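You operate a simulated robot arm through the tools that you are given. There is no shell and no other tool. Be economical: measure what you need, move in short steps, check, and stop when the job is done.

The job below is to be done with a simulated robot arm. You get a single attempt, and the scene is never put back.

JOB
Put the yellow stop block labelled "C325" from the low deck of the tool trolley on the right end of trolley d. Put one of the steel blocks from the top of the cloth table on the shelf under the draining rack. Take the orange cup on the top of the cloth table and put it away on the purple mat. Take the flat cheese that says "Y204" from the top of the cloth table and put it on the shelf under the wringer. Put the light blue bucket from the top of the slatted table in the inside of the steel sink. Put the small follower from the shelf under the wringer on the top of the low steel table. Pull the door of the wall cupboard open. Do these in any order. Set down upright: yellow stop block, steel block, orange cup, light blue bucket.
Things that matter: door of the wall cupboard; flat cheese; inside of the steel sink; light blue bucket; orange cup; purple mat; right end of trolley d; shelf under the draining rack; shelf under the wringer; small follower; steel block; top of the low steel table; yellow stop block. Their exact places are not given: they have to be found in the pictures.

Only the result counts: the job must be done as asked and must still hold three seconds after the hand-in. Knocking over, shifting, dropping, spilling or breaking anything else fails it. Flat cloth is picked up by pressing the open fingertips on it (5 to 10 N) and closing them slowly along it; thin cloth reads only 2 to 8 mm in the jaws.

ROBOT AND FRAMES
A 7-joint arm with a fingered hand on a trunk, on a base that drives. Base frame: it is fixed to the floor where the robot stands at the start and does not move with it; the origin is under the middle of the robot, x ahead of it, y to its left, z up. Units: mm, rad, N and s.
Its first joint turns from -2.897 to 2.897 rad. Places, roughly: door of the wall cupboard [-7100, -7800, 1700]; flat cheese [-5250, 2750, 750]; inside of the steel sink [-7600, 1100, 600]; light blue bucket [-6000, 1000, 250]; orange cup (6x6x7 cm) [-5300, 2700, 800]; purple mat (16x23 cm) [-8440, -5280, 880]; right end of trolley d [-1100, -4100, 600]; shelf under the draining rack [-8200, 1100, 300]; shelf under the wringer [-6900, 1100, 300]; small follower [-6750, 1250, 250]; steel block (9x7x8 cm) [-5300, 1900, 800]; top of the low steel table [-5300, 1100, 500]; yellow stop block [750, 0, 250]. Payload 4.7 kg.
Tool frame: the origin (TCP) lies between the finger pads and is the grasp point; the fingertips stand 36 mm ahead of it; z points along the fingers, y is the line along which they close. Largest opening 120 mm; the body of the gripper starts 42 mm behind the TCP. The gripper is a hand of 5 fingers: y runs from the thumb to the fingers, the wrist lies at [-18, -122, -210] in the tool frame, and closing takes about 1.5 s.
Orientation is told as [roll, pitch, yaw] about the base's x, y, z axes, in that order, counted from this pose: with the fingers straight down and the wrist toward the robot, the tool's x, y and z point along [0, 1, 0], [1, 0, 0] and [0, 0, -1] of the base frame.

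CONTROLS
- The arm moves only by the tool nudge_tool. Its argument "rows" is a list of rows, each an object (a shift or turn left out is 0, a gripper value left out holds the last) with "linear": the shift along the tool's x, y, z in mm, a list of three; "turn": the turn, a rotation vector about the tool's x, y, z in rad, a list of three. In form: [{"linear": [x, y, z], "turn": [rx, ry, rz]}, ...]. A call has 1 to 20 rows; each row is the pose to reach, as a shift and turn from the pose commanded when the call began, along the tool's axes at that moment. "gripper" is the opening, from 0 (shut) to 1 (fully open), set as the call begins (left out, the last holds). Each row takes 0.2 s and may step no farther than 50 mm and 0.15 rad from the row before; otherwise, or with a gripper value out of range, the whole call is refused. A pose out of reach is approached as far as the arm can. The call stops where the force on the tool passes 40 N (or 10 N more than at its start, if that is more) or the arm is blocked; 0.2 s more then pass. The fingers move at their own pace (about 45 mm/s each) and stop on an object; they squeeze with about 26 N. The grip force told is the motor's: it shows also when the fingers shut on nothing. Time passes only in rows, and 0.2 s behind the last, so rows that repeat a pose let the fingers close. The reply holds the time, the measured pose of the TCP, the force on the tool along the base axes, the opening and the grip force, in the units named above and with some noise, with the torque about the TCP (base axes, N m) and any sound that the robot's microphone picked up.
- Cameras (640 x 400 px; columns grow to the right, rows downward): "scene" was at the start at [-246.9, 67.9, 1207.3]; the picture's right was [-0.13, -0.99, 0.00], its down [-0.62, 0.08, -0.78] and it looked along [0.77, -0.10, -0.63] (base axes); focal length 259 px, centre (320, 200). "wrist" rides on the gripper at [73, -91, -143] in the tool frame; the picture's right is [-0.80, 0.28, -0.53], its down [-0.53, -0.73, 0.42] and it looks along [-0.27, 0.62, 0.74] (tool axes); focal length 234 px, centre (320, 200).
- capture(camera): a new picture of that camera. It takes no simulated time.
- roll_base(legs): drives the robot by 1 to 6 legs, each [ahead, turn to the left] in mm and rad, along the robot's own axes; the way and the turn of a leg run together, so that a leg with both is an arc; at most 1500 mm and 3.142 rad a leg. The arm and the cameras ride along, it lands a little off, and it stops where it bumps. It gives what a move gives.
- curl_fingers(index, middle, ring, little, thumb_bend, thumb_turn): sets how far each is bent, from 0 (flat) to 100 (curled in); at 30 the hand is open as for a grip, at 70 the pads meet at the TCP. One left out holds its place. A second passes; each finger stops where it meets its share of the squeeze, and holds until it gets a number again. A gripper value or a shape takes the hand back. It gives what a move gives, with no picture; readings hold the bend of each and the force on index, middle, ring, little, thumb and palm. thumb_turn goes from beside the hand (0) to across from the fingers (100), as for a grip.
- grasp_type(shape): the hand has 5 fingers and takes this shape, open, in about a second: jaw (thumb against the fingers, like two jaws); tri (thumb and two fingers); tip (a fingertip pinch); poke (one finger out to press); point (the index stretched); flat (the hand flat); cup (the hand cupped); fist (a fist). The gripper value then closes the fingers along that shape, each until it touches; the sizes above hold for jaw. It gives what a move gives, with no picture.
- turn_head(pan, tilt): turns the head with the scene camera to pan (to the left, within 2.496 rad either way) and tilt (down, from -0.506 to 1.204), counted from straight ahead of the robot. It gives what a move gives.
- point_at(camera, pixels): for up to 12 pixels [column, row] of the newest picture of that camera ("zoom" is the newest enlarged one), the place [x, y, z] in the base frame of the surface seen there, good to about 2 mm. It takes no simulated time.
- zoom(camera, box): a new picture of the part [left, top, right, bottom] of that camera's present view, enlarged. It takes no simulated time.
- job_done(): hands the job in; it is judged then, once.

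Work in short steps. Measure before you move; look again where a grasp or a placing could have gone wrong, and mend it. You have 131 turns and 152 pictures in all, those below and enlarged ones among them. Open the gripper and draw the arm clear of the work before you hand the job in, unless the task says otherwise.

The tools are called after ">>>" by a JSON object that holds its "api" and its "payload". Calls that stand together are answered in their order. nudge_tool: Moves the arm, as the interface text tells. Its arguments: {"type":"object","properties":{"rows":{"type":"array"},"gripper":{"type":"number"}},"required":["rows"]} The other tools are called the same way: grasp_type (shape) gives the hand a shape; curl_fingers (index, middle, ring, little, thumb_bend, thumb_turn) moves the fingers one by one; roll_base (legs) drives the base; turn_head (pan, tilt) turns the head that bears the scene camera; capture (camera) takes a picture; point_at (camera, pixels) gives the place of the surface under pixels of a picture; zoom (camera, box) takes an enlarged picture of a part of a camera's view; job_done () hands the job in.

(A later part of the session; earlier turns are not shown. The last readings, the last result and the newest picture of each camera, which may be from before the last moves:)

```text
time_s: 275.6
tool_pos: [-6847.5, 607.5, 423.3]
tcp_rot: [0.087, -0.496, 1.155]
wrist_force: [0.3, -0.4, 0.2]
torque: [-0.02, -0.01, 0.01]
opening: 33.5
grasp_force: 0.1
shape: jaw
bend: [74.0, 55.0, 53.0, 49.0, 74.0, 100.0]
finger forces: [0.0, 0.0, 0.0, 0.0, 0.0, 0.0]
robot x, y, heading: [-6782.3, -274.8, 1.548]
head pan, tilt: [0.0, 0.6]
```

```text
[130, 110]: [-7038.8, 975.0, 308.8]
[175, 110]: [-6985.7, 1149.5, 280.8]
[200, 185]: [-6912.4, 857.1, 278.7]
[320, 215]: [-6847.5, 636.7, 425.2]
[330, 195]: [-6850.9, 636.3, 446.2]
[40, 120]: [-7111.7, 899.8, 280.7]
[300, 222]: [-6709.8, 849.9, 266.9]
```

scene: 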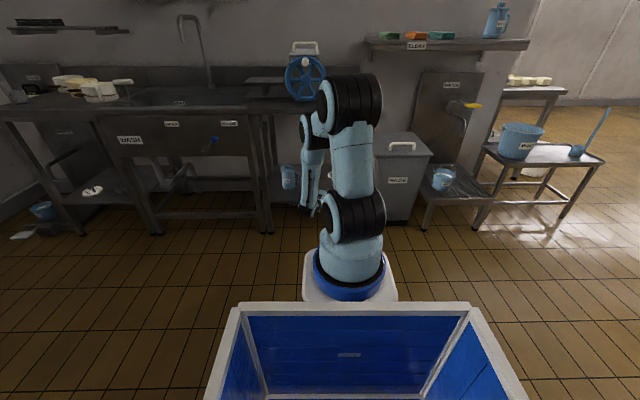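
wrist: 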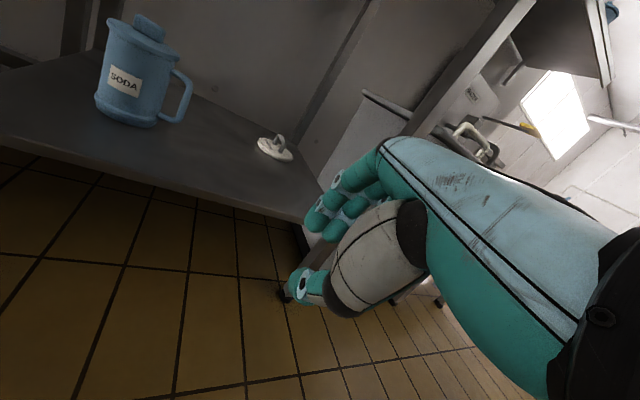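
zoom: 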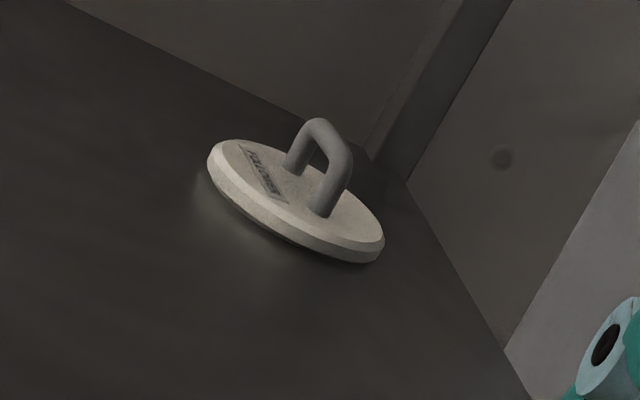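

The follower's handle bar runs along y (legs near (−6724,1179) and (−6713,1125)), so the hand must close along x. I drive to a point back on a diagonal approach line and turn the hand to roll 0.69, pitch 0, yaw 0.2 in the open.

>>> {"api": "roll_base", "payload": {"legs": [[0, -1.48], [-615, 0], [0, 1.03]]}}

>>> {"api": "nudge_tool", "payload": {"rows": [{"linear": [0, 3, -6], "turn": [0.033, 0.057, 0.081]}, {"linear": [0, 6, -12], "turn": [0.066, 0.113, 0.162]}, {"linear": [0, 9, -18], "turn": [0.099, 0.17, 0.243]}, {"linear": [0, 12, -24], "turn": [0.132, 0.226, 0.323]}, {"linear": [0, 15, -30], "turn": [0.164, 0.283, 0.404]}, {"linear": [0, 18, -36], "turn": [0.197, 0.34, 0.485]}, {"linear": [0, 21, -42], "turn": [0.23, 0.396, 0.566]}, {"linear": [0, 24, -48], "turn": [0.263, 0.453, 0.647]}], "gripper": 0.5}}

>>> {"api": "capture", "payload": {"camera": "scene"}}

```text
time_s: 285.3
tool_pos: [-7069.1, 505.9, 422.8]
tcp_rot: [0.089, -0.497, 0.699]
wrist_force: [-0.6, -0.8, -0.6]
torque: [-0.02, -0.04, 0.01]
opening: 33.4
grasp_force: 0.2
shape: jaw
bend: [74.0, 55.0, 53.0, 49.0, 74.0, 100.0]
finger forces: [0.0, 0.1, 0.0, 0.0, 0.0, 0.0]
robot x, y, heading: [-7395.3, -321.2, 1.102]
head pan, tilt: [0.0, 0.6]
```

```text
time_s: 287.1
tool_pos: [-7062.4, 586.9, 534.5]
tcp_rot: [0.586, 0.025, 0.182]
wrist_force: [-0.2, 0.3, 0.3]
torque: [-0.01, 0.0, -0.01]
opening: 59.7
grasp_force: 0.0
shape: jaw
bend: [74.0, 45.0, 42.0, 40.0, 71.0, 100.0]
finger forces: [0.1, 0.0, 0.1, 0.0, 0.1, 0.0]
out of reach, approached as far as the arm can: row 1, 2, 3, 4, 5, 6, 7, 8
robot x, y, heading: [-7394.9, -314.9, 1.098]
head pan, tilt: [0.0, 0.6]
```

```text
66 pictures are left
```

scene: 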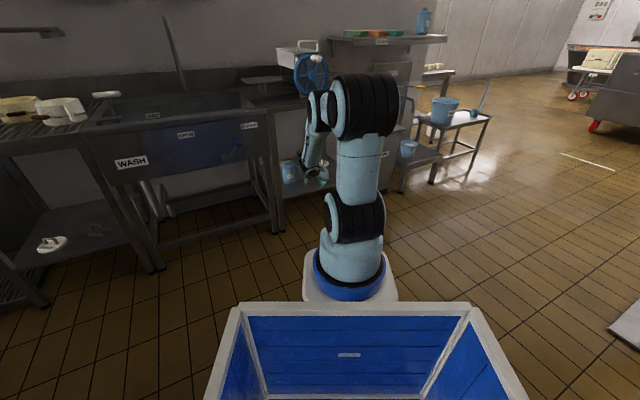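

The hand orientation came out nearly as wanted. I lower it to about z 350 in the open to test reach before entering.

>>> {"api": "nudge_tool", "payload": {"rows": [{"linear": [-29, -3, 18]}, {"linear": [-57, -6, 36]}, {"linear": [-86, -9, 54]}, {"linear": [-115, -12, 71]}, {"linear": [-143, -15, 89]}, {"linear": [-172, -18, 107]}]}}

>>> {"api": "capture", "payload": {"camera": "wrist"}}

```text
time_s: 288.5
tool_pos: [-7052.3, 593.7, 375.7]
tcp_rot: [0.506, 0.046, 0.163]
wrist_force: [-0.1, 0.7, 0.4]
torque: [-0.11, 0.02, 0.01]
opening: 60.0
grasp_force: 0.2
shape: jaw
bend: [74.0, 45.0, 42.0, 40.0, 71.0, 100.0]
finger forces: [0.1, 0.0, 0.1, 0.1, 0.1, 0.1]
out of reach, approached as far as the arm can: row 1, 2, 3, 4, 5, 6
robot x, y, heading: [-7395.8, -318.5, 1.098]
head pan, tilt: [0.0, 0.6]
```

```text
65 pictures are left
```

wrist: 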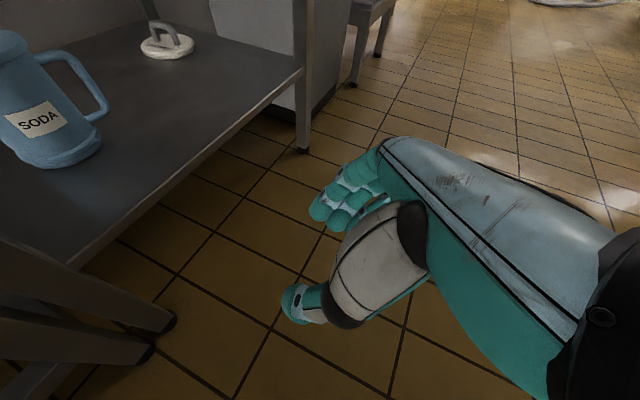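

Reach is fine. The follower is clearly visible at (167,40), so I zoom in to get its handle bar.

>>> {"api": "zoom", "payload": {"camera": "wrist", "box": [120, 0, 220, 70]}}

>>> {"api": "point_at", "payload": {"camera": "zoom", "pixels": [[215, 150], [270, 150], [335, 165], [365, 190], [240, 140], [195, 210], [370, 240], [140, 290], [460, 280], [300, 350], [300, 160], [210, 250]]}}

```text
5.71 times, centred on (170, 35) of wrist
```

zoom: 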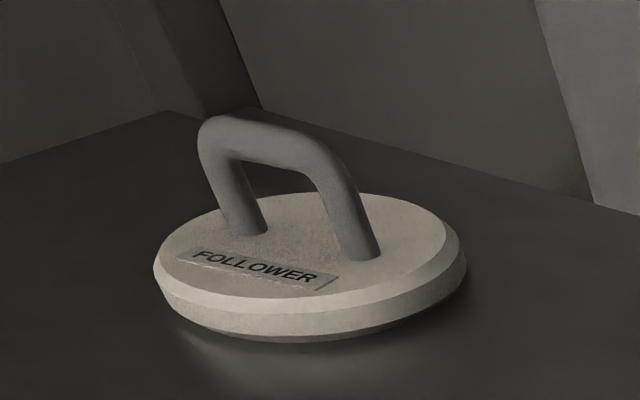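

```text
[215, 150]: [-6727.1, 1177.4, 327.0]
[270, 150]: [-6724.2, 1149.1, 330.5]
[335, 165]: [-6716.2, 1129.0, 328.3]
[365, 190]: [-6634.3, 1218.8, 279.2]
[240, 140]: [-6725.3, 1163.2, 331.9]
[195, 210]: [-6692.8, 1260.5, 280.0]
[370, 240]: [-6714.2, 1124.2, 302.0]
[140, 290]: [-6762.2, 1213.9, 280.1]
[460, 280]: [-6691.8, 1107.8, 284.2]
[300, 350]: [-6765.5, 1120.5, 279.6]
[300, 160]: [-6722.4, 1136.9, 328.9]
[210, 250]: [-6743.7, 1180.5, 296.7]
```

The bar centre is at (−6721, 1153, 328), directed near y. I raise the hand 30 mm, trim the heading and drive 613 mm in so that the TCP ends about 70 mm short.

>>> {"api": "nudge_tool", "payload": {"rows": [{"linear": [7, -1, -13]}, {"linear": [14.5, -1.4, -26]}, {"linear": [14.5, -1.4, -26]}], "gripper": 0.55}}

>>> {"api": "roll_base", "payload": {"legs": [[0, -0.045], [605, 0]]}}

>>> {"api": "capture", "payload": {"camera": "wrist"}}

```text
time_s: 289.3
tool_pos: [-7050.7, 591.9, 403.2]
tcp_rot: [0.503, 0.047, 0.163]
wrist_force: [-1.1, 0.0, 0.0]
torque: [-0.02, 0.01, 0.01]
opening: 65.6
grasp_force: 0.0
shape: jaw
bend: [74.0, 43.0, 40.0, 40.0, 68.0, 100.0]
finger forces: [0.1, 0.0, 0.1, 0.0, 0.1, 0.0]
robot x, y, heading: [-7391.4, -315.0, 1.101]
head pan, tilt: [0.0, 0.6]
```

```text
time_s: 292.9
tool_pos: [-6733.5, 1030.7, 360.5]
tcp_rot: [0.435, 0.079, 0.106]
wrist_force: [0.2, -0.1, -0.1]
torque: [-0.01, 0.02, 0.02]
opening: 65.5
grasp_force: 0.2
shape: jaw
bend: [74.0, 43.0, 40.0, 40.0, 68.0, 100.0]
finger forces: [0.0, 0.1, 0.1, 0.1, 0.1, 0.0]
robot x, y, heading: [-7110.7, 178.7, 1.047]
head pan, tilt: [0.0, 0.6]
stopped in leg 2: the robot was blocked; the commanded pose is now the measured one
```

```text
63 pictures are left
```

wrist: 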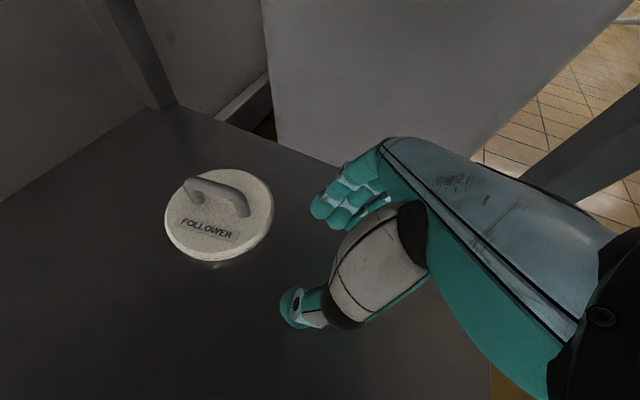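

The forearm met the bench edge, so the arm should be flatter. I back the base 200 mm and extend the arm forward instead.

>>> {"api": "roll_base", "payload": {"legs": [[-200, 0]]}}

>>> {"api": "nudge_tool", "payload": {"rows": [{"linear": [30, 18, 8]}, {"linear": [61, 36, 15]}, {"linear": [91, 55, 23]}, {"linear": [122, 73, 31]}, {"linear": [152, 91, 39]}, {"linear": [183, 109, 46]}, {"linear": [213, 128, 54]}, {"linear": [244, 146, 62]}]}}

>>> {"api": "capture", "payload": {"camera": "wrist"}}

>>> {"api": "capture", "payload": {"camera": "scene"}}

```text
time_s: 294.6
tool_pos: [-6832.8, 866.8, 367.0]
tcp_rot: [0.447, 0.071, 0.11]
wrist_force: [0.2, 0.1, -0.3]
torque: [0.03, -0.02, 0.02]
opening: 65.8
grasp_force: 0.0
shape: jaw
bend: [74.0, 43.0, 40.0, 40.0, 68.0, 100.0]
finger forces: [0.1, 0.0, 0.0, 0.1, 0.0, 0.0]
robot x, y, heading: [-7209.4, 7.7, 1.05]
head pan, tilt: [0.0, 0.6]
```

```text
time_s: 296.4
tool_pos: [-6710.3, 1129.9, 404.1]
tcp_rot: [0.447, 0.074, 0.111]
wrist_force: [0.1, 0.8, -0.6]
torque: [-0.02, -0.01, 0.0]
opening: 65.8
grasp_force: 0.0
shape: jaw
bend: [74.0, 43.0, 40.0, 40.0, 68.0, 100.0]
finger forces: [0.1, 0.0, 0.0, 0.0, 0.0, 0.0]
robot x, y, heading: [-7210.2, 7.0, 1.044]
head pan, tilt: [0.0, 0.6]
```

```text
62 pictures are left
```

wrist: 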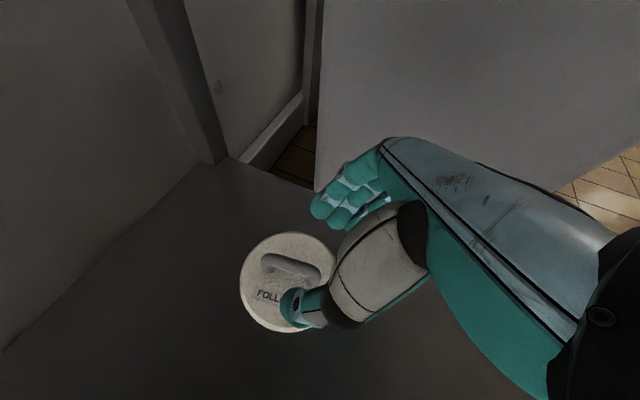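

```text
61 pictures are left
```

scene: 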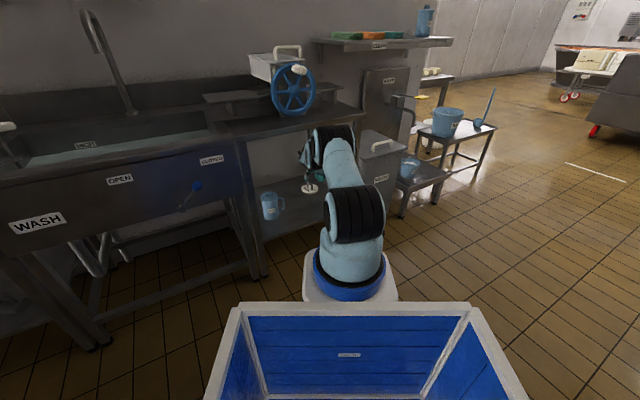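

Now the hand is above the handle with the arm flat. I descend along the fingers to the bar with a small yaw trim, then close.

>>> {"api": "nudge_tool", "payload": {"rows": [{"linear": [-3, -1, 15], "turn": [0.014, -0.002, -0.03]}, {"linear": [-6, -1.5, 30], "turn": [0.028, -0.004, -0.06]}, {"linear": [-9, -2, 46], "turn": [0.043, -0.007, -0.09]}, {"linear": [-12, -3, 61], "turn": [0.043, -0.007, -0.09]}, {"linear": [-12, -3, 61], "turn": [0.043, -0.007, -0.09]}]}}

>>> {"api": "nudge_tool", "payload": {"rows": [{"linear": [0, 0, 0]}, {"linear": [0, 0, 0]}, {"linear": [0, 0, 0]}, {"linear": [0, 0, 0]}, {"linear": [0, 0, 0]}, {"linear": [0, 0, 0]}, {"linear": [0, 0, 0]}], "gripper": 0}}

>>> {"api": "zoom", "payload": {"camera": "wrist", "box": [180, 180, 420, 360]}}

```text
time_s: 297.6
tool_pos: [-6719.3, 1144.0, 346.7]
tcp_rot: [0.446, 0.071, 0.211]
wrist_force: [0.2, 0.2, 0.3]
torque: [0.01, 0.03, 0.0]
opening: 65.9
grasp_force: 0.1
shape: jaw
bend: [74.0, 43.0, 40.0, 40.0, 68.0, 100.0]
finger forces: [0.0, 0.1, 0.0, 0.0, 0.0, 0.0]
robot x, y, heading: [-7208.0, 13.1, 1.05]
head pan, tilt: [0.0, 0.6]
```

```text
time_s: 299.1
tool_pos: [-6722.0, 1143.9, 347.2]
tcp_rot: [0.447, 0.071, 0.211]
wrist_force: [-0.2, -0.2, 0.0]
torque: [0.05, -0.12, 0.0]
opening: 5.0
grasp_force: 26.0
shape: jaw
bend: [71.0, 70.0, 68.0, 70.0, 73.0, 100.0]
finger forces: [12.1, 5.2, 3.2, 0.1, 21.0, 0.1]
robot x, y, heading: [-7210.2, 9.7, 1.049]
head pan, tilt: [0.0, 0.6]
```

```text
2.22 times, centred on (300, 270) of wrist
```

zoom: 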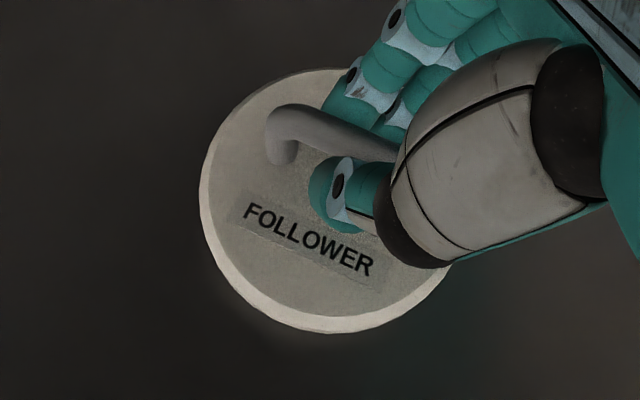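

The follower is gripped (21 N against index, middle and ring). I lift it and draw it out the way I came, then back the base away.

>>> {"api": "nudge_tool", "payload": {"rows": [{"linear": [8, -1.5, -18]}, {"linear": [17, -3, -36]}, {"linear": [-10, -25, -47]}, {"linear": [-36, -46, -58]}, {"linear": [-63, -68, -69]}, {"linear": [-89, -90, -80]}, {"linear": [-116, -112, -91]}, {"linear": [-143, -133, -102]}, {"linear": [-169, -155, -113]}, {"linear": [-196, -177, -124]}]}}

>>> {"api": "roll_base", "payload": {"legs": [[-250, 0]]}}

>>> {"api": "nudge_tool", "payload": {"rows": [{"linear": [17, -3, -36]}, {"linear": [34, -6, -72]}, {"linear": [51, -8, -108]}, {"linear": [68, -11, -144]}, {"linear": [86, -14, -180]}, {"linear": [103, -17, -216]}, {"linear": [120, -19, -252]}, {"linear": [137, -22, -288]}, {"linear": [150, -25, -315]}]}}

>>> {"api": "capture", "payload": {"camera": "wrist"}}

```text
time_s: 301.4
tool_pos: [-6843.4, 882.2, 385.4]
tcp_rot: [0.446, 0.073, 0.213]
wrist_force: [-0.5, -0.2, -2.2]
torque: [-0.07, -0.02, -0.03]
opening: 5.4
grasp_force: 25.8
shape: jaw
bend: [71.0, 70.0, 70.0, 70.0, 74.0, 100.0]
finger forces: [14.3, 6.1, 2.5, 0.0, 18.2, 0.0]
out of reach, approached as far as the arm can: row 8
robot x, y, heading: [-7212.8, 5.0, 1.046]
head pan, tilt: [0.0, 0.6]
```

```text
time_s: 303.2
tool_pos: [-6968.4, 666.9, 384.8]
tcp_rot: [0.445, 0.072, 0.212]
wrist_force: [-1.1, -0.4, -2.0]
torque: [-0.02, 0.02, 0.01]
opening: 5.7
grasp_force: 25.9
shape: jaw
bend: [71.0, 70.0, 70.0, 70.0, 74.0, 100.0]
finger forces: [14.2, 6.1, 2.5, 0.0, 18.4, 0.0]
robot x, y, heading: [-7331.8, -206.1, 1.051]
head pan, tilt: [0.0, 0.6]
```

```text
time_s: 305.2
tool_pos: [-6967.3, 665.2, 735.6]
tcp_rot: [0.444, 0.074, 0.211]
wrist_force: [-0.4, 0.6, -2.0]
torque: [0.01, 0.01, 0.02]
opening: 5.5
grasp_force: 26.6
shape: jaw
bend: [71.0, 70.0, 70.0, 70.0, 75.0, 100.0]
finger forces: [14.2, 6.0, 2.5, 0.0, 18.1, 0.0]
robot x, y, heading: [-7333.9, -207.9, 1.051]
head pan, tilt: [0.0, 0.6]
```

```text
59 pictures are left
```

wrist: 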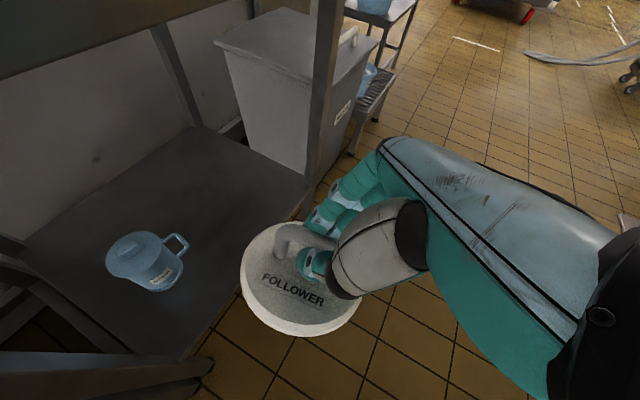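

The follower hangs level. I drive to just south of the low steel table.

>>> {"api": "roll_base", "payload": {"legs": [[0, -0.879], [1000, 0], [667, 0], [0, 0.879]]}}

>>> {"api": "turn_head", "payload": {"pan": -0.1, "tilt": 0.6}}

>>> {"api": "capture", "payload": {"camera": "wrist"}}

>>> {"api": "capture", "payload": {"camera": "scene"}}

>>> {"api": "point_at", "payload": {"camera": "wrist", "pixels": [[100, 100], [160, 100], [220, 100], [100, 180], [160, 180], [220, 180], [260, 120], [60, 60], [200, 250], [290, 330], [250, 290], [350, 320]]}}

```text
time_s: 318.2
tool_pos: [-5319.4, 948.9, 735.9]
tcp_rot: [0.448, 0.071, 0.209]
wrist_force: [0.4, -1.9, -2.5]
torque: [-0.02, -0.04, 0.04]
opening: 5.4
grasp_force: 26.6
shape: jaw
bend: [71.0, 70.0, 70.0, 70.0, 75.0, 100.0]
finger forces: [13.9, 6.2, 2.5, 0.0, 17.5, 0.0]
robot x, y, heading: [-5685.8, 76.7, 1.049]
head pan, tilt: [0.0, 0.6]
```

```text
time_s: 318.9
tool_pos: [-5318.1, 948.9, 736.1]
tcp_rot: [0.444, 0.071, 0.209]
wrist_force: [0.7, 0.0, -2.0]
torque: [0.03, -0.04, 0.0]
opening: 5.5
grasp_force: 25.7
shape: jaw
bend: [71.0, 70.0, 70.0, 70.0, 75.0, 100.0]
finger forces: [13.9, 6.1, 2.4, 0.1, 17.6, 0.0]
robot x, y, heading: [-5684.2, 74.3, 1.048]
head pan, tilt: [-0.099, 0.6]
```

```text
58 pictures are left
```

wrist: 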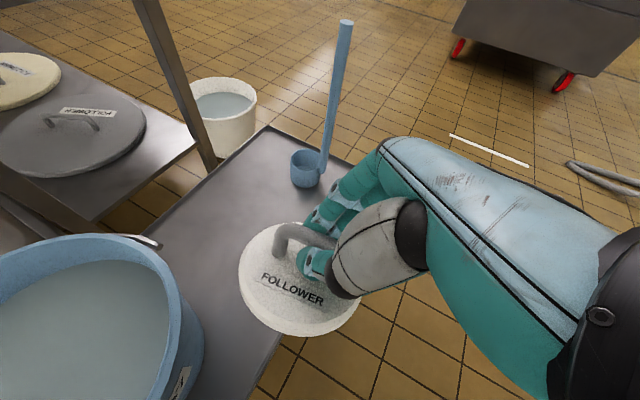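

```text
57 pictures are left
```

scene: 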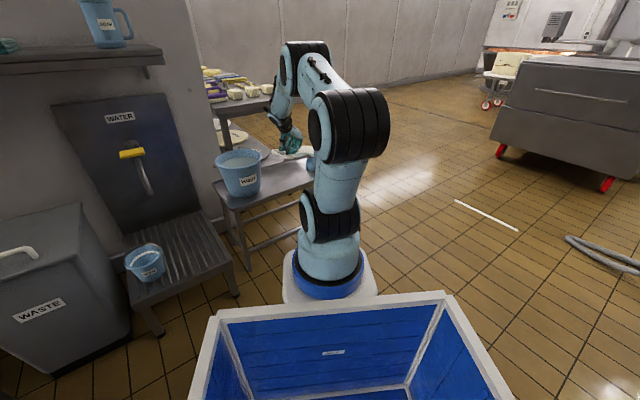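

```text
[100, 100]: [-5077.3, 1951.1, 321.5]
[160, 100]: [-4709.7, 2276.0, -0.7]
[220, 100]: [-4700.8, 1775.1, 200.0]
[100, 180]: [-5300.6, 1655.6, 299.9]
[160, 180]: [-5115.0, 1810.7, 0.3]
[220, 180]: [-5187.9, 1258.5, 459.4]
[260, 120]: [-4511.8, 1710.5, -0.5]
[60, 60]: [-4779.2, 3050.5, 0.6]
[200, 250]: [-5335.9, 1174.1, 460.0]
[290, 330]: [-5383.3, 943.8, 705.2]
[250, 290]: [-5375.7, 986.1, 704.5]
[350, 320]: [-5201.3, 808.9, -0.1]
```

The table top is at z 460 with a free spot around (−5250, 1080). I drive 140 mm forward and lower 150 mm, then check the disc's attitude.

>>> {"api": "roll_base", "payload": {"legs": [[140, 0]]}}

>>> {"api": "nudge_tool", "payload": {"rows": [{"linear": [-16, 2.6, 34]}, {"linear": [-32, 5, 68]}, {"linear": [-48, 8, 101]}, {"linear": [-64, 10.5, 135]}, {"linear": [-64, 10.5, 135]}]}}

>>> {"api": "capture", "payload": {"camera": "wrist"}}

>>> {"api": "point_at", "payload": {"camera": "wrist", "pixels": [[250, 290], [262, 310], [290, 328], [340, 328], [250, 250], [262, 300], [320, 312], [255, 265], [305, 170], [230, 300], [280, 350]]}}

```text
time_s: 320.2
tool_pos: [-5249.1, 1068.2, 734.7]
tcp_rot: [0.444, 0.071, 0.21]
wrist_force: [0.4, 0.1, -2.2]
torque: [0.02, -0.02, 0.01]
opening: 5.2
grasp_force: 25.6
shape: jaw
bend: [71.0, 70.0, 70.0, 70.0, 75.0, 100.0]
finger forces: [13.9, 6.2, 2.5, 0.0, 17.5, 0.0]
robot x, y, heading: [-5616.4, 198.7, 1.044]
head pan, tilt: [-0.099, 0.6]
```

```text
time_s: 321.4
tool_pos: [-5249.6, 1070.2, 585.2]
tcp_rot: [0.447, 0.071, 0.21]
wrist_force: [-0.1, -0.5, -2.3]
torque: [-0.05, -0.01, -0.02]
opening: 5.3
grasp_force: 25.9
shape: jaw
bend: [71.0, 70.0, 70.0, 70.0, 75.0, 100.0]
finger forces: [13.8, 6.1, 2.5, 0.0, 17.4, 0.1]
robot x, y, heading: [-5617.4, 200.3, 1.049]
head pan, tilt: [-0.099, 0.6]
```

```text
56 pictures are left
```

wrist: 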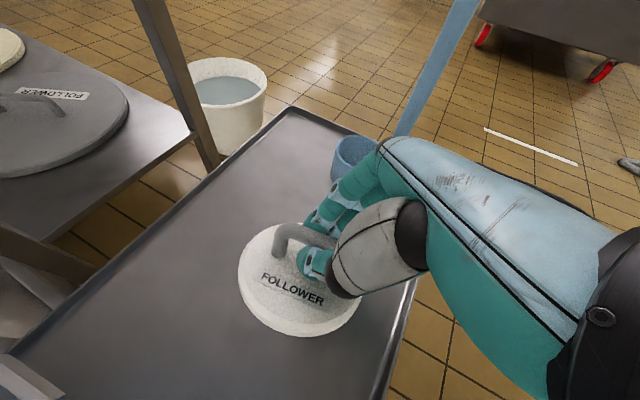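

```text
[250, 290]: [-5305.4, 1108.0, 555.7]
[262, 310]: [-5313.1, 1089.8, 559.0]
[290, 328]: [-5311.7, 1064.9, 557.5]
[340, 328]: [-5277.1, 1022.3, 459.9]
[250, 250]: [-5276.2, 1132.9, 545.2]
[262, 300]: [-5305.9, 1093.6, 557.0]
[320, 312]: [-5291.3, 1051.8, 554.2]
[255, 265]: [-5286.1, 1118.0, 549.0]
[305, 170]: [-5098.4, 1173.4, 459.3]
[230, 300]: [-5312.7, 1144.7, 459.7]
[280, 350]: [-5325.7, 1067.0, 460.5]
```

The disc tilts about 0.25 rad, west side up. I level it while lowering 50 mm.

>>> {"api": "nudge_tool", "payload": {"rows": [{"linear": [-4, 1, 9], "turn": [-0.055, -0.013, -0.025]}, {"linear": [-9, 1.5, 18], "turn": [-0.11, -0.026, -0.05]}, {"linear": [-13, 2, 27], "turn": [-0.165, -0.039, -0.075]}, {"linear": [-17, 3, 36], "turn": [-0.22, -0.052, -0.1]}, {"linear": [-21, 3.5, 45], "turn": [-0.22, -0.052, -0.1]}, {"linear": [-21, 3.5, 45], "turn": [-0.22, -0.052, -0.1]}]}}

>>> {"api": "capture", "payload": {"camera": "wrist"}}

>>> {"api": "point_at", "payload": {"camera": "wrist", "pixels": [[250, 290], [290, 325], [250, 250], [320, 312], [245, 310], [280, 350]]}}

```text
time_s: 322.8
tool_pos: [-5249.3, 1071.7, 536.1]
tcp_rot: [0.394, -0.169, 0.211]
wrist_force: [-0.6, -0.4, -0.9]
torque: [0.0, 0.0, -0.02]
opening: 5.5
grasp_force: 26.1
shape: jaw
bend: [71.0, 70.0, 70.0, 70.0, 75.0, 100.0]
finger forces: [13.4, 6.2, 2.4, 0.0, 17.2, 0.0]
robot x, y, heading: [-5619.3, 192.6, 1.048]
head pan, tilt: [-0.099, 0.6]
```

```text
55 pictures are left
```

wrist: 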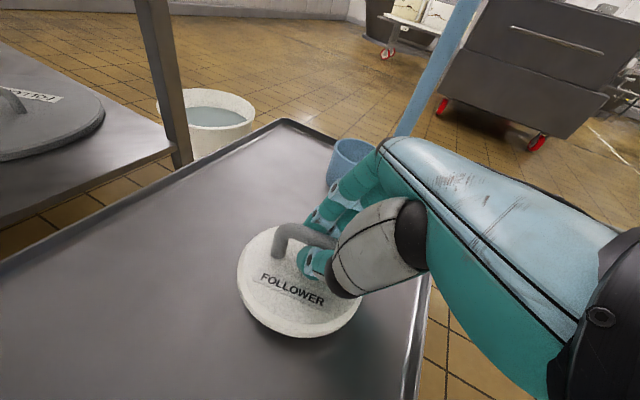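

```text
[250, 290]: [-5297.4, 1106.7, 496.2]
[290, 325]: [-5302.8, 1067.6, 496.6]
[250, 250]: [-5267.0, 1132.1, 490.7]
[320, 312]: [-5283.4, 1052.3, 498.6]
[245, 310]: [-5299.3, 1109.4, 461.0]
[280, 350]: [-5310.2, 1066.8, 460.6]
```

The disc is level, its bottom roughly 18 mm above the table. I lower 17 mm gently, and then release.

>>> {"api": "nudge_tool", "payload": {"rows": [{"linear": [-2, -1, 5]}, {"linear": [-4, -2, 9.5]}, {"linear": [-5.5, -2.5, 13]}, {"linear": [-6.5, -3, 15.5]}, {"linear": [-6.5, -3, 15.5]}]}}

>>> {"api": "nudge_tool", "payload": {"rows": [{"linear": [0, 0, 0]}, {"linear": [0, 0, 0]}, {"linear": [0, 0, 0]}, {"linear": [0, 0, 0]}, {"linear": [0, 0, -4]}, {"linear": [0, 0, -14]}, {"linear": [0, 0, -28]}, {"linear": [0, 0, -60]}, {"linear": [10, 0, -100]}, {"linear": [40, 10, -140]}], "gripper": 0.28}}

>>> {"api": "capture", "payload": {"camera": "wrist"}}

```text
time_s: 324.0
tool_pos: [-5249.8, 1070.3, 520.4]
tcp_rot: [0.393, -0.171, 0.21]
wrist_force: [-1.8, 1.7, 8.4]
torque: [0.03, -0.14, 0.01]
opening: 5.9
grasp_force: 26.3
shape: jaw
bend: [72.0, 70.0, 70.0, 70.0, 75.0, 100.0]
finger forces: [10.8, 6.9, 3.9, 0.1, 17.2, 0.0]
robot x, y, heading: [-5617.6, 201.8, 1.041]
head pan, tilt: [-0.099, 0.6]
```

```text
refused: row 10 steps farther than a row can; nothing moved
```

```text
54 pictures are left
```

wrist: 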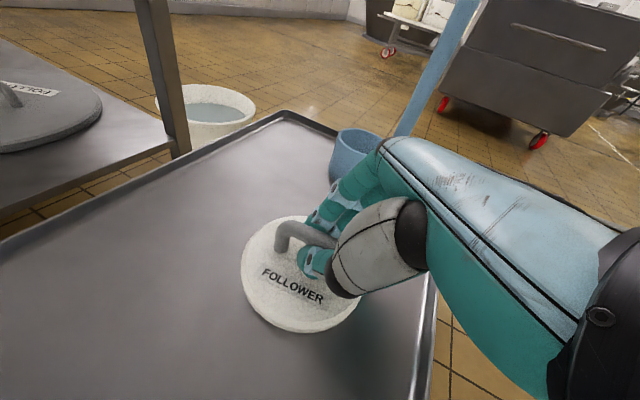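

The disc rests on the table (8 N). I release and withdraw upward in legal steps, then drive around to the cloth table.

>>> {"api": "nudge_tool", "payload": {"rows": [{"linear": [0, 0, 0]}, {"linear": [0, 0, 0]}, {"linear": [0, 0, 0]}, {"linear": [0, 0, 0]}, {"linear": [0, 0, -5]}, {"linear": [0, 0, -16]}, {"linear": [0, 0, -35]}, {"linear": [3, 0, -70]}, {"linear": [10, 3, -110]}, {"linear": [22, 8, -150]}, {"linear": [36, 14, -190]}, {"linear": [50, 20, -230]}, {"linear": [64, 26, -270]}], "gripper": 0.28}}

>>> {"api": "capture", "payload": {"camera": "wrist"}}

>>> {"api": "roll_base", "payload": {"legs": [[-250, 0], [0, -0.95], [1450, 0], [150, 0], [0, 1.476], [1400, 0]]}}

```text
time_s: 326.8
tool_pos: [-5260.7, 1022.7, 793.0]
tcp_rot: [0.391, -0.167, 0.21]
wrist_force: [0.3, -0.1, -0.8]
torque: [0.02, 0.02, 0.0]
opening: 33.3
grasp_force: 0.2
shape: jaw
bend: [74.0, 55.0, 53.0, 49.0, 74.0, 100.0]
finger forces: [0.0, 0.0, 0.1, 0.0, 0.0, 0.0]
robot x, y, heading: [-5616.6, 198.3, 1.048]
head pan, tilt: [-0.099, 0.6]
```

```text
53 pictures are left
```

wrist: 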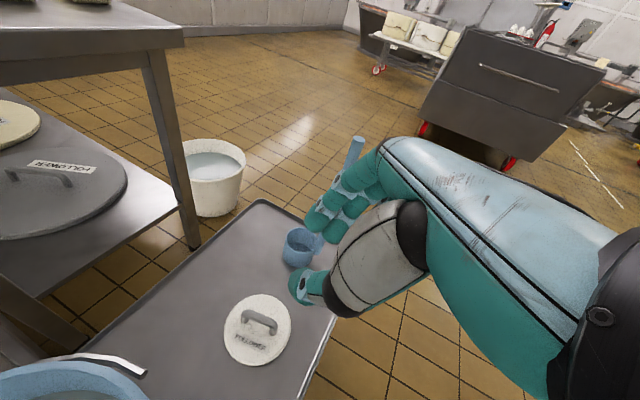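

```text
time_s: 349.0
tool_pos: [-4255.3, 2415.4, 794.6]
tcp_rot: [0.395, -0.17, 0.74]
wrist_force: [0.6, 0.0, -0.3]
torque: [0.02, 0.02, -0.04]
opening: 33.0
grasp_force: 0.1
shape: jaw
bend: [74.0, 55.0, 53.0, 49.0, 74.0, 100.0]
finger forces: [0.0, 0.0, 0.0, 0.0, 0.0, 0.1]
robot x, y, heading: [-4146.6, 1521.5, 1.582]
head pan, tilt: [-0.099, 0.6]
```

The follower lies flat on the low table. I raise and re-orient the hand (pitch −0.3 along the heading), pulling it in, and then drive up beside the cloth table and face it.

>>> {"api": "nudge_tool", "payload": {"rows": [{"linear": [-2, -8, -30], "turn": [0.005, -0.022, -0.103]}, {"linear": [-5, -16, -60], "turn": [0.01, -0.044, -0.206]}, {"linear": [-7, -25, -90], "turn": [0.015, -0.066, -0.31]}, {"linear": [-10, -33, -120], "turn": [0.02, -0.088, -0.413]}, {"linear": [-12, -41, -150], "turn": [0.025, -0.11, -0.516]}, {"linear": [-15, -50, -180], "turn": [0.03, -0.133, -0.62]}, {"linear": [-18, -58, -210], "turn": [0.035, -0.155, -0.723]}, {"linear": [-20, -66, -240], "turn": [0.04, -0.177, -0.826]}], "gripper": 1.0}}

>>> {"api": "roll_base", "payload": {"legs": [[1200, 0], [0, 1.56]]}}

>>> {"api": "turn_head", "payload": {"pan": 0.0, "tilt": 0.45}}

>>> {"api": "capture", "payload": {"camera": "scene"}}

>>> {"api": "capture", "payload": {"camera": "wrist"}}

```text
time_s: 350.8
tool_pos: [-4254.6, 2265.6, 991.8]
tcp_rot: [-0.005, -0.296, 1.585]
wrist_force: [0.3, 0.2, -0.2]
torque: [-0.02, 0.03, -0.05]
opening: 119.8
grasp_force: 0.1
shape: jaw
bend: [30.0, 30.0, 30.0, 30.0, 30.0, 98.0]
finger forces: [0.0, 0.1, 0.0, 0.0, 0.0, 0.0]
robot x, y, heading: [-4146.3, 1520.3, 1.579]
head pan, tilt: [-0.099, 0.6]
```

```text
time_s: 360.7
tool_pos: [-4896.7, 2634.9, 993.2]
tcp_rot: [-0.001, -0.299, 3.134]
wrist_force: [0.4, -0.4, 0.2]
torque: [-0.01, 0.04, -0.01]
opening: 119.8
grasp_force: 0.0
shape: jaw
bend: [30.0, 30.0, 30.0, 30.0, 30.0, 98.0]
finger forces: [0.1, 0.0, 0.0, 0.1, 0.0, 0.0]
robot x, y, heading: [-4155.5, 2729.8, 3.133]
head pan, tilt: [-0.099, 0.6]
```

```text
time_s: 361.4
tool_pos: [-4897.5, 2633.4, 993.6]
tcp_rot: [-0.002, -0.299, 3.134]
wrist_force: [0.2, 0.2, -0.1]
torque: [0.0, 0.01, -0.01]
opening: 120.0
grasp_force: 0.0
shape: jaw
bend: [30.0, 30.0, 30.0, 30.0, 30.0, 98.0]
finger forces: [0.0, 0.0, 0.0, 0.0, 0.0, 0.0]
robot x, y, heading: [-4153.5, 2728.5, 3.131]
head pan, tilt: [0.0, 0.45]
```

```text
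52 pictures are left
```

scene: 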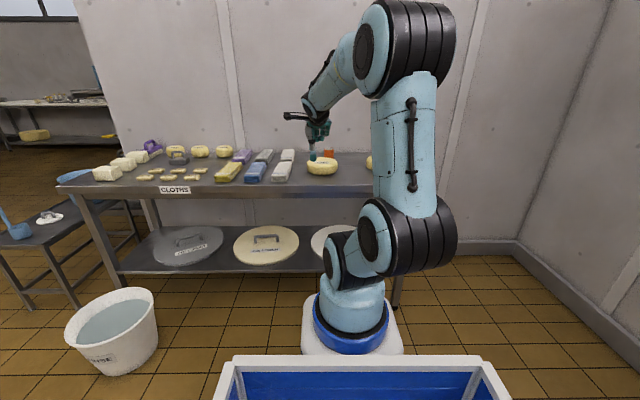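

```text
51 pictures are left
```

wrist: 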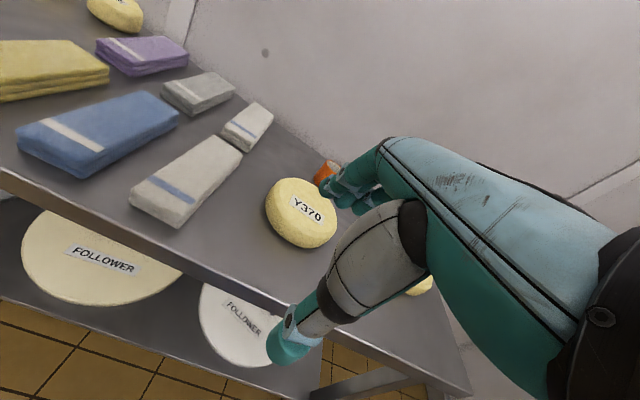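

The visible cheese says Y370, so Y204 should be the other one, near (−5115, 2933). I shift the hand right 230 mm to see it.

>>> {"api": "point_at", "payload": {"camera": "wrist", "pixels": [[267, 205], [336, 222], [300, 180], [300, 248], [325, 170], [335, 165]]}}

>>> {"api": "nudge_tool", "payload": {"rows": [{"linear": [-40, 0, 0]}, {"linear": [-80, 0, 0]}, {"linear": [-120, 0, 0]}, {"linear": [-160, 0, 0]}, {"linear": [-200, 0, 0]}, {"linear": [-230, 0, 0]}]}}

>>> {"api": "capture", "payload": {"camera": "wrist"}}

```text
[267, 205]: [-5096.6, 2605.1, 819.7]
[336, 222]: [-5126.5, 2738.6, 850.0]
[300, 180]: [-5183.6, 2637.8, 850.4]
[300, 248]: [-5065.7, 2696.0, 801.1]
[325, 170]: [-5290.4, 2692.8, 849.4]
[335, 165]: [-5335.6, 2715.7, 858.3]
```

```text
time_s: 362.8
tool_pos: [-4895.6, 2864.4, 993.8]
tcp_rot: [-0.001, -0.3, 3.136]
wrist_force: [-0.2, -0.1, 0.5]
torque: [-0.02, -0.04, 0.0]
opening: 119.8
grasp_force: 0.1
shape: jaw
bend: [30.0, 30.0, 30.0, 30.0, 30.0, 98.0]
finger forces: [0.1, 0.0, 0.0, 0.0, 0.0, 0.0]
robot x, y, heading: [-4156.9, 2730.4, 3.133]
head pan, tilt: [0.0, 0.45]
```

```text
50 pictures are left
```

wrist: 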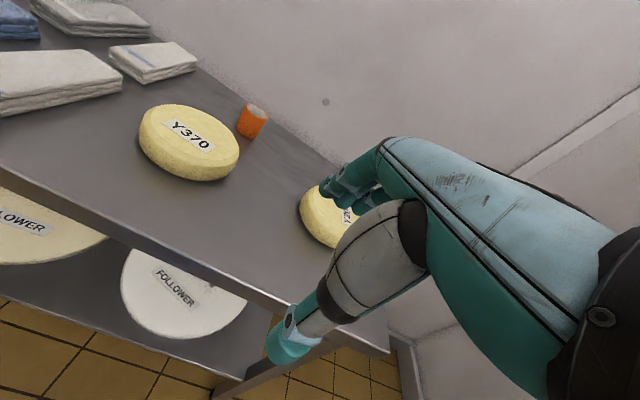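

Both cheeses are about 137 mm wide, more than the 120 mm jaw. I test how wide the hand opens with straighter fingers, and measure Y204's visible parts.

>>> {"api": "point_at", "payload": {"camera": "wrist", "pixels": [[300, 205], [320, 187], [325, 245], [345, 215], [310, 230], [340, 240], [252, 105], [240, 120], [262, 122], [250, 137], [355, 205]]}}

>>> {"api": "curl_fingers", "payload": {"index": 8, "middle": 8, "ring": 8, "little": 8, "thumb_bend": 8}}

>>> {"api": "capture", "payload": {"camera": "wrist"}}

```text
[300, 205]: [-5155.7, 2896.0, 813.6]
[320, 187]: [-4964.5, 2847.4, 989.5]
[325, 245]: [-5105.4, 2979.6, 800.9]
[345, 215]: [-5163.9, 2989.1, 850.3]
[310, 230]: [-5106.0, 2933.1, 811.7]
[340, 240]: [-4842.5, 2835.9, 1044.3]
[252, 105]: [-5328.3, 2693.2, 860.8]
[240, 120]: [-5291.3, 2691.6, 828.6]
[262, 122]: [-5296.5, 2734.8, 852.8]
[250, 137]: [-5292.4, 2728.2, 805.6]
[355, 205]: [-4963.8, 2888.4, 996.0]
```

```text
time_s: 363.8
tool_pos: [-4896.1, 2863.5, 993.6]
tcp_rot: [-0.001, -0.298, 3.135]
wrist_force: [-0.6, 1.0, -0.1]
torque: [0.0, 0.0, 0.02]
opening: 178.7
grasp_force: 0.1
shape: fingers
bend: [8.0, 8.0, 8.0, 8.0, 8.0, 98.0]
finger forces: [0.1, 0.1, 0.1, 0.0, 0.0, 0.0]
robot x, y, heading: [-4153.6, 2729.8, 3.128]
head pan, tilt: [0.0, 0.45]
```

```text
49 pictures are left
```

wrist: 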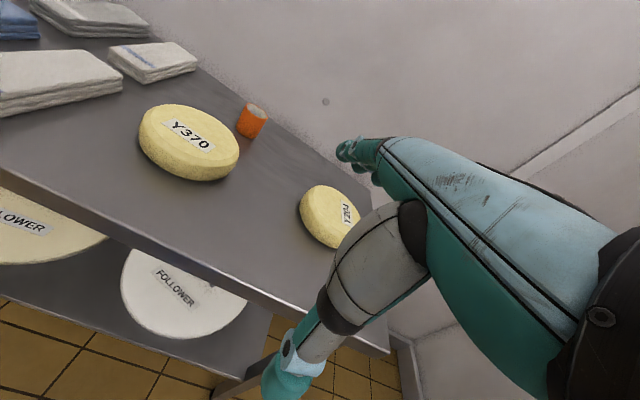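

The hand opens to 179 mm with straighter fingers, so it can span the cheese. I drive 200 mm closer and place the hand above Y204's centre, estimated at (−5167, 2963).

>>> {"api": "roll_base", "payload": {"legs": [[200, 0]]}}

>>> {"api": "nudge_tool", "payload": {"rows": [{"linear": [-20, 10, 16], "turn": [0.04, 0, 0]}, {"linear": [-40, 20, 32], "turn": [0.08, 0, 0]}, {"linear": [-60, 30, 49], "turn": [0.12, 0, 0]}, {"linear": [-80, 40, 65], "turn": [0.16, 0, 0]}, {"linear": [-99, 49, 75], "turn": [0.18, 0, 0]}, {"linear": [-99, 49, 75], "turn": [0.18, 0, 0]}]}}

>>> {"api": "capture", "payload": {"camera": "wrist"}}

>>> {"api": "zoom", "payload": {"camera": "wrist", "box": [200, 140, 400, 300]}}

>>> {"api": "point_at", "payload": {"camera": "wrist", "pixels": [[230, 220], [250, 200], [280, 190], [250, 280], [300, 300], [280, 240], [310, 190], [330, 200], [260, 260], [310, 240]]}}

```text
time_s: 365.4
tool_pos: [-5096.1, 2865.1, 993.9]
tcp_rot: [-0.002, -0.299, 3.136]
wrist_force: [0.6, 0.1, -0.1]
torque: [0.01, 0.02, 0.0]
opening: 179.1
grasp_force: 0.1
shape: fingers
bend: [8.0, 8.0, 8.0, 8.0, 8.0, 98.0]
finger forces: [0.1, 0.0, 0.0, 0.1, 0.0, 0.0]
robot x, y, heading: [-4353.9, 2730.6, 3.131]
head pan, tilt: [0.0, 0.45]
```

```text
time_s: 366.8
tool_pos: [-5165.7, 2964.2, 936.2]
tcp_rot: [-0.001, -0.118, 3.135]
wrist_force: [-0.2, 0.4, 0.5]
torque: [0.0, -0.03, 0.01]
opening: 179.1
grasp_force: 0.1
shape: fingers
bend: [8.0, 8.0, 8.0, 8.0, 8.0, 98.0]
finger forces: [0.1, 0.0, 0.0, 0.1, 0.0, 0.0]
robot x, y, heading: [-4353.5, 2734.4, 3.132]
head pan, tilt: [0.0, 0.45]
```

```text
48 pictures are left
```

wrist: 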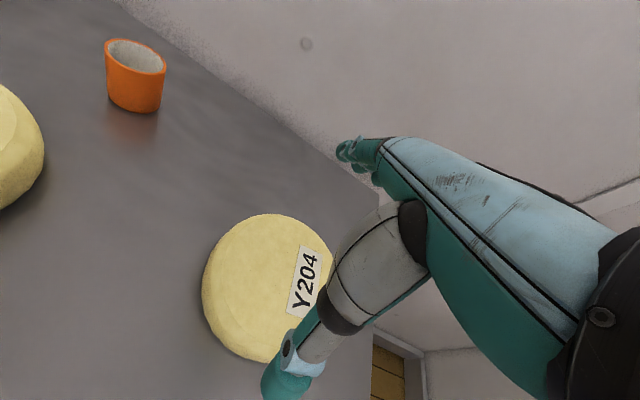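

```text
2.50 times, centred on (300, 220) of wrist
```

zoom: 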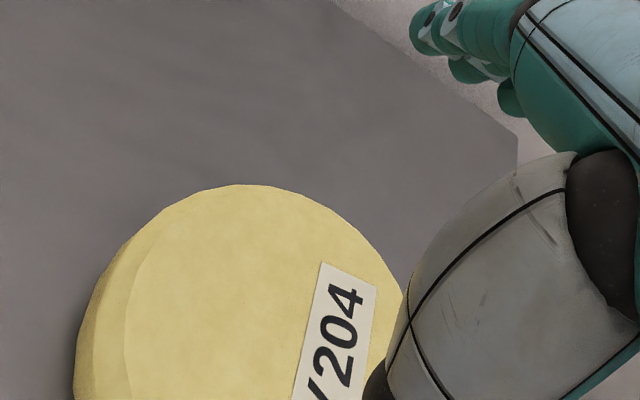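

```text
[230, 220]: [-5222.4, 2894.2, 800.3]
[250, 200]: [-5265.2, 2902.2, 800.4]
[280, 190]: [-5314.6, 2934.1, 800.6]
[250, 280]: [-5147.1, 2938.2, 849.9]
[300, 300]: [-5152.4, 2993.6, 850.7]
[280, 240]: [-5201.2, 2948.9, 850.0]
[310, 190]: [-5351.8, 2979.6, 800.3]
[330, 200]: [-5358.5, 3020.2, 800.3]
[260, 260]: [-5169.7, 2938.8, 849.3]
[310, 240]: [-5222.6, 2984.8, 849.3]
```

Y204 is confirmed. I measure its rim to centre the hand.

>>> {"api": "point_at", "payload": {"camera": "wrist", "pixels": [[262, 217], [240, 224], [222, 240], [215, 265], [214, 290], [220, 320], [235, 345], [260, 358], [300, 220], [325, 240]]}}

```text
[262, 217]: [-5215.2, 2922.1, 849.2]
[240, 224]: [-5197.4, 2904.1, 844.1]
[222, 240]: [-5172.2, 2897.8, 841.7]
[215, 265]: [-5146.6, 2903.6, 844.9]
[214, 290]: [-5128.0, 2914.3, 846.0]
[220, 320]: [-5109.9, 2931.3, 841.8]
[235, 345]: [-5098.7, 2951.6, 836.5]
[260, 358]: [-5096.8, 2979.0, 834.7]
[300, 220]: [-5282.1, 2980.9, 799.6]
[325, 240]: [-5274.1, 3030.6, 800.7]
```

The rim centre is about (−5168, 2968) with radius about 71, so the hand is centred. I lower 60 mm and check the fingertip heights.

>>> {"api": "nudge_tool", "payload": {"rows": [{"linear": [-2, -2, 20]}, {"linear": [-4, -5, 40]}, {"linear": [-4, -7, 60]}, {"linear": [-4, -7, 60]}]}}

>>> {"api": "capture", "payload": {"camera": "wrist"}}

>>> {"api": "point_at", "payload": {"camera": "wrist", "pixels": [[285, 380], [275, 385], [270, 392], [345, 150], [350, 160], [360, 165], [290, 345], [265, 375]]}}

```text
time_s: 367.8
tool_pos: [-5164.8, 2969.2, 876.3]
tcp_rot: [-0.003, -0.117, 3.136]
wrist_force: [0.2, -0.1, -1.0]
torque: [0.0, -0.01, 0.01]
opening: 179.1
grasp_force: 0.1
shape: fingers
bend: [8.0, 8.0, 8.0, 8.0, 8.0, 98.0]
finger forces: [0.1, 0.0, 0.0, 0.1, 0.0, 0.0]
robot x, y, heading: [-4355.9, 2729.9, 3.13]
head pan, tilt: [0.0, 0.45]
```

```text
46 pictures are left
```

wrist: 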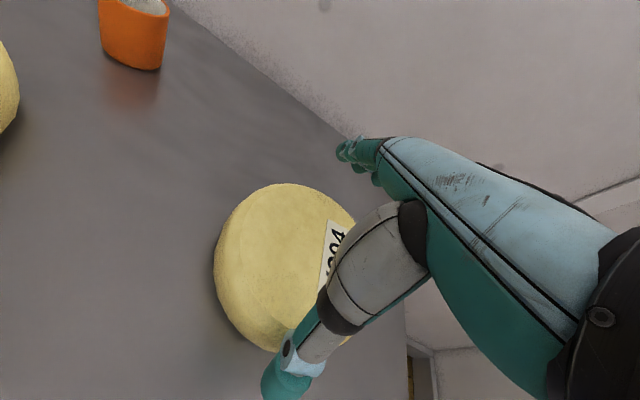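

```text
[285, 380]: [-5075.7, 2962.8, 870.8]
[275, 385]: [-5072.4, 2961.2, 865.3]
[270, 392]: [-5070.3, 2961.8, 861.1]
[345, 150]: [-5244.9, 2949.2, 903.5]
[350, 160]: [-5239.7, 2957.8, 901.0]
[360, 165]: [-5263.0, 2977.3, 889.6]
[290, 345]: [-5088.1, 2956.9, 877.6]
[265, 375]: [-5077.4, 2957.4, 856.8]
```

The fingers splay at bend 8 and must curl partly before going down. I set bend 15, lower 38 mm so the tips reach the cheese's mid-height, then look.

>>> {"api": "curl_fingers", "payload": {"index": 15, "middle": 15, "ring": 15, "little": 15, "thumb_bend": 15}}

>>> {"api": "nudge_tool", "payload": {"rows": [{"linear": [0, -1, 10]}, {"linear": [0, -2, 20]}, {"linear": [0, -3, 30]}, {"linear": [0, -4, 38]}, {"linear": [0, -4, 38]}]}}

>>> {"api": "capture", "payload": {"camera": "wrist"}}

>>> {"api": "point_at", "payload": {"camera": "wrist", "pixels": [[280, 370], [270, 385], [330, 165], [340, 170], [350, 175], [265, 370]]}}

```text
time_s: 368.8
tool_pos: [-5164.6, 2970.3, 876.6]
tcp_rot: [-0.001, -0.118, 3.134]
wrist_force: [1.0, 0.5, 0.0]
torque: [0.01, 0.0, 0.04]
opening: 162.5
grasp_force: 0.2
shape: fingers
bend: [15.0, 15.0, 15.0, 15.0, 15.0, 98.0]
finger forces: [0.0, 0.0, 0.1, 0.0, 0.1, 0.0]
robot x, y, heading: [-4355.8, 2736.2, 3.133]
head pan, tilt: [0.0, 0.45]
```

```text
time_s: 370.0
tool_pos: [-5165.8, 2969.6, 839.2]
tcp_rot: [-0.002, -0.121, 3.135]
wrist_force: [9.8, -1.2, 17.8]
torque: [-0.04, -0.83, -0.05]
opening: 171.8
grasp_force: 10.1
shape: fingers
bend: [14.0, 15.0, 15.0, 15.0, 7.0, 97.0]
finger forces: [2.5, 0.0, 0.0, 0.0, 16.7, 0.0]
robot x, y, heading: [-4351.3, 2732.8, 3.131]
head pan, tilt: [0.0, 0.45]
```

```text
45 pictures are left
```

wrist: 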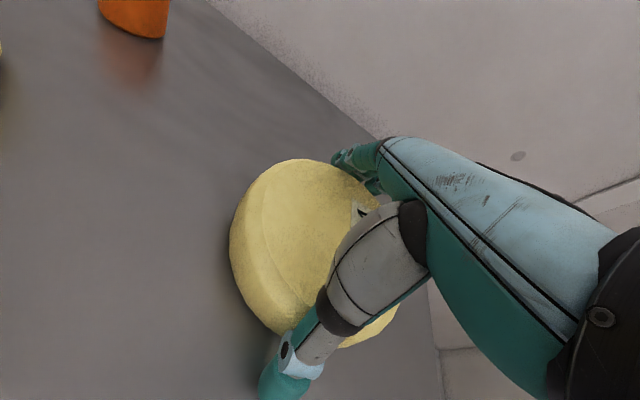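

```text
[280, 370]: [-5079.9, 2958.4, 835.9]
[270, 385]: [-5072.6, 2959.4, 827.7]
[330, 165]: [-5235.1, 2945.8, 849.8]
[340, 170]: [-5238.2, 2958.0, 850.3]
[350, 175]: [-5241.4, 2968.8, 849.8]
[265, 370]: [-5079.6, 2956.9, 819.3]
```

The thumb tip touches the table while the fingers are at the rim. I raise 7 mm and close the fingers and thumb on the rim.

>>> {"api": "nudge_tool", "payload": {"rows": [{"linear": [0, 0, -4]}, {"linear": [0, 0, -7]}]}}

>>> {"api": "curl_fingers", "payload": {"index": 60, "middle": 60, "ring": 60, "little": 60, "thumb_bend": 60}}

>>> {"api": "nudge_tool", "payload": {"rows": [{"linear": [0, 0, 0]}, {"linear": [0, 0, 0]}, {"linear": [0, 1, -8]}, {"linear": [0, 2, -20]}, {"linear": [0, 4, -35]}, {"linear": [0, 4, -35]}]}}

>>> {"api": "capture", "payload": {"camera": "wrist"}}

```text
time_s: 370.6
tool_pos: [-5165.1, 2970.3, 844.2]
tcp_rot: [0.0, -0.116, 3.135]
wrist_force: [3.0, -0.7, -1.0]
torque: [0.02, 0.05, -0.01]
opening: 166.9
grasp_force: 1.5
shape: fingers
bend: [15.0, 15.0, 15.0, 15.0, 12.0, 97.0]
finger forces: [0.5, 0.1, 0.0, 0.0, 3.1, 0.0]
robot x, y, heading: [-4353.8, 2734.8, 3.132]
head pan, tilt: [0.0, 0.45]
```

```text
time_s: 371.6
tool_pos: [-5164.8, 2969.7, 848.1]
tcp_rot: [-0.003, -0.12, 3.135]
wrist_force: [-10.9, 1.7, 16.2]
torque: [0.5, 1.13, 0.12]
opening: 159.3
grasp_force: 32.1
shape: fingers
bend: [18.0, 23.0, 28.0, 42.0, 13.0, 94.0]
finger forces: [10.9, 9.7, 8.8, 10.2, 26.4, 0.0]
robot x, y, heading: [-4352.2, 2734.8, 3.127]
head pan, tilt: [0.0, 0.45]
```

```text
time_s: 373.0
tool_pos: [-5162.7, 2968.8, 880.7]
tcp_rot: [-0.001, -0.117, 3.134]
wrist_force: [1.8, 0.7, 0.5]
torque: [-0.01, -0.11, 0.03]
opening: 128.1
grasp_force: 1.7
shape: fingers
bend: [23.0, 27.0, 34.0, 49.0, 28.0, 97.0]
finger forces: [0.0, 0.0, 0.0, 0.0, 2.0, 0.0]
robot x, y, heading: [-4356.6, 2733.4, 3.129]
head pan, tilt: [0.0, 0.45]
```

```text
44 pictures are left
```

wrist: 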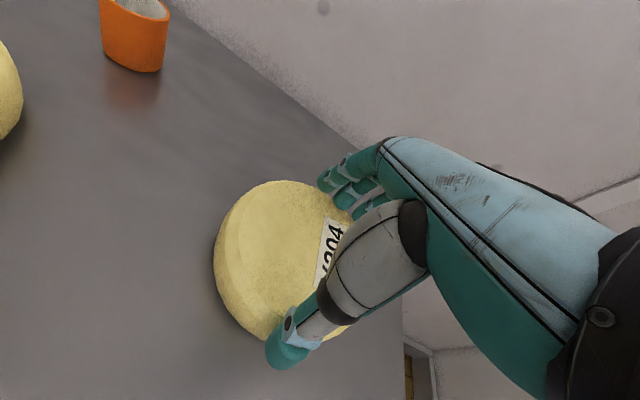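

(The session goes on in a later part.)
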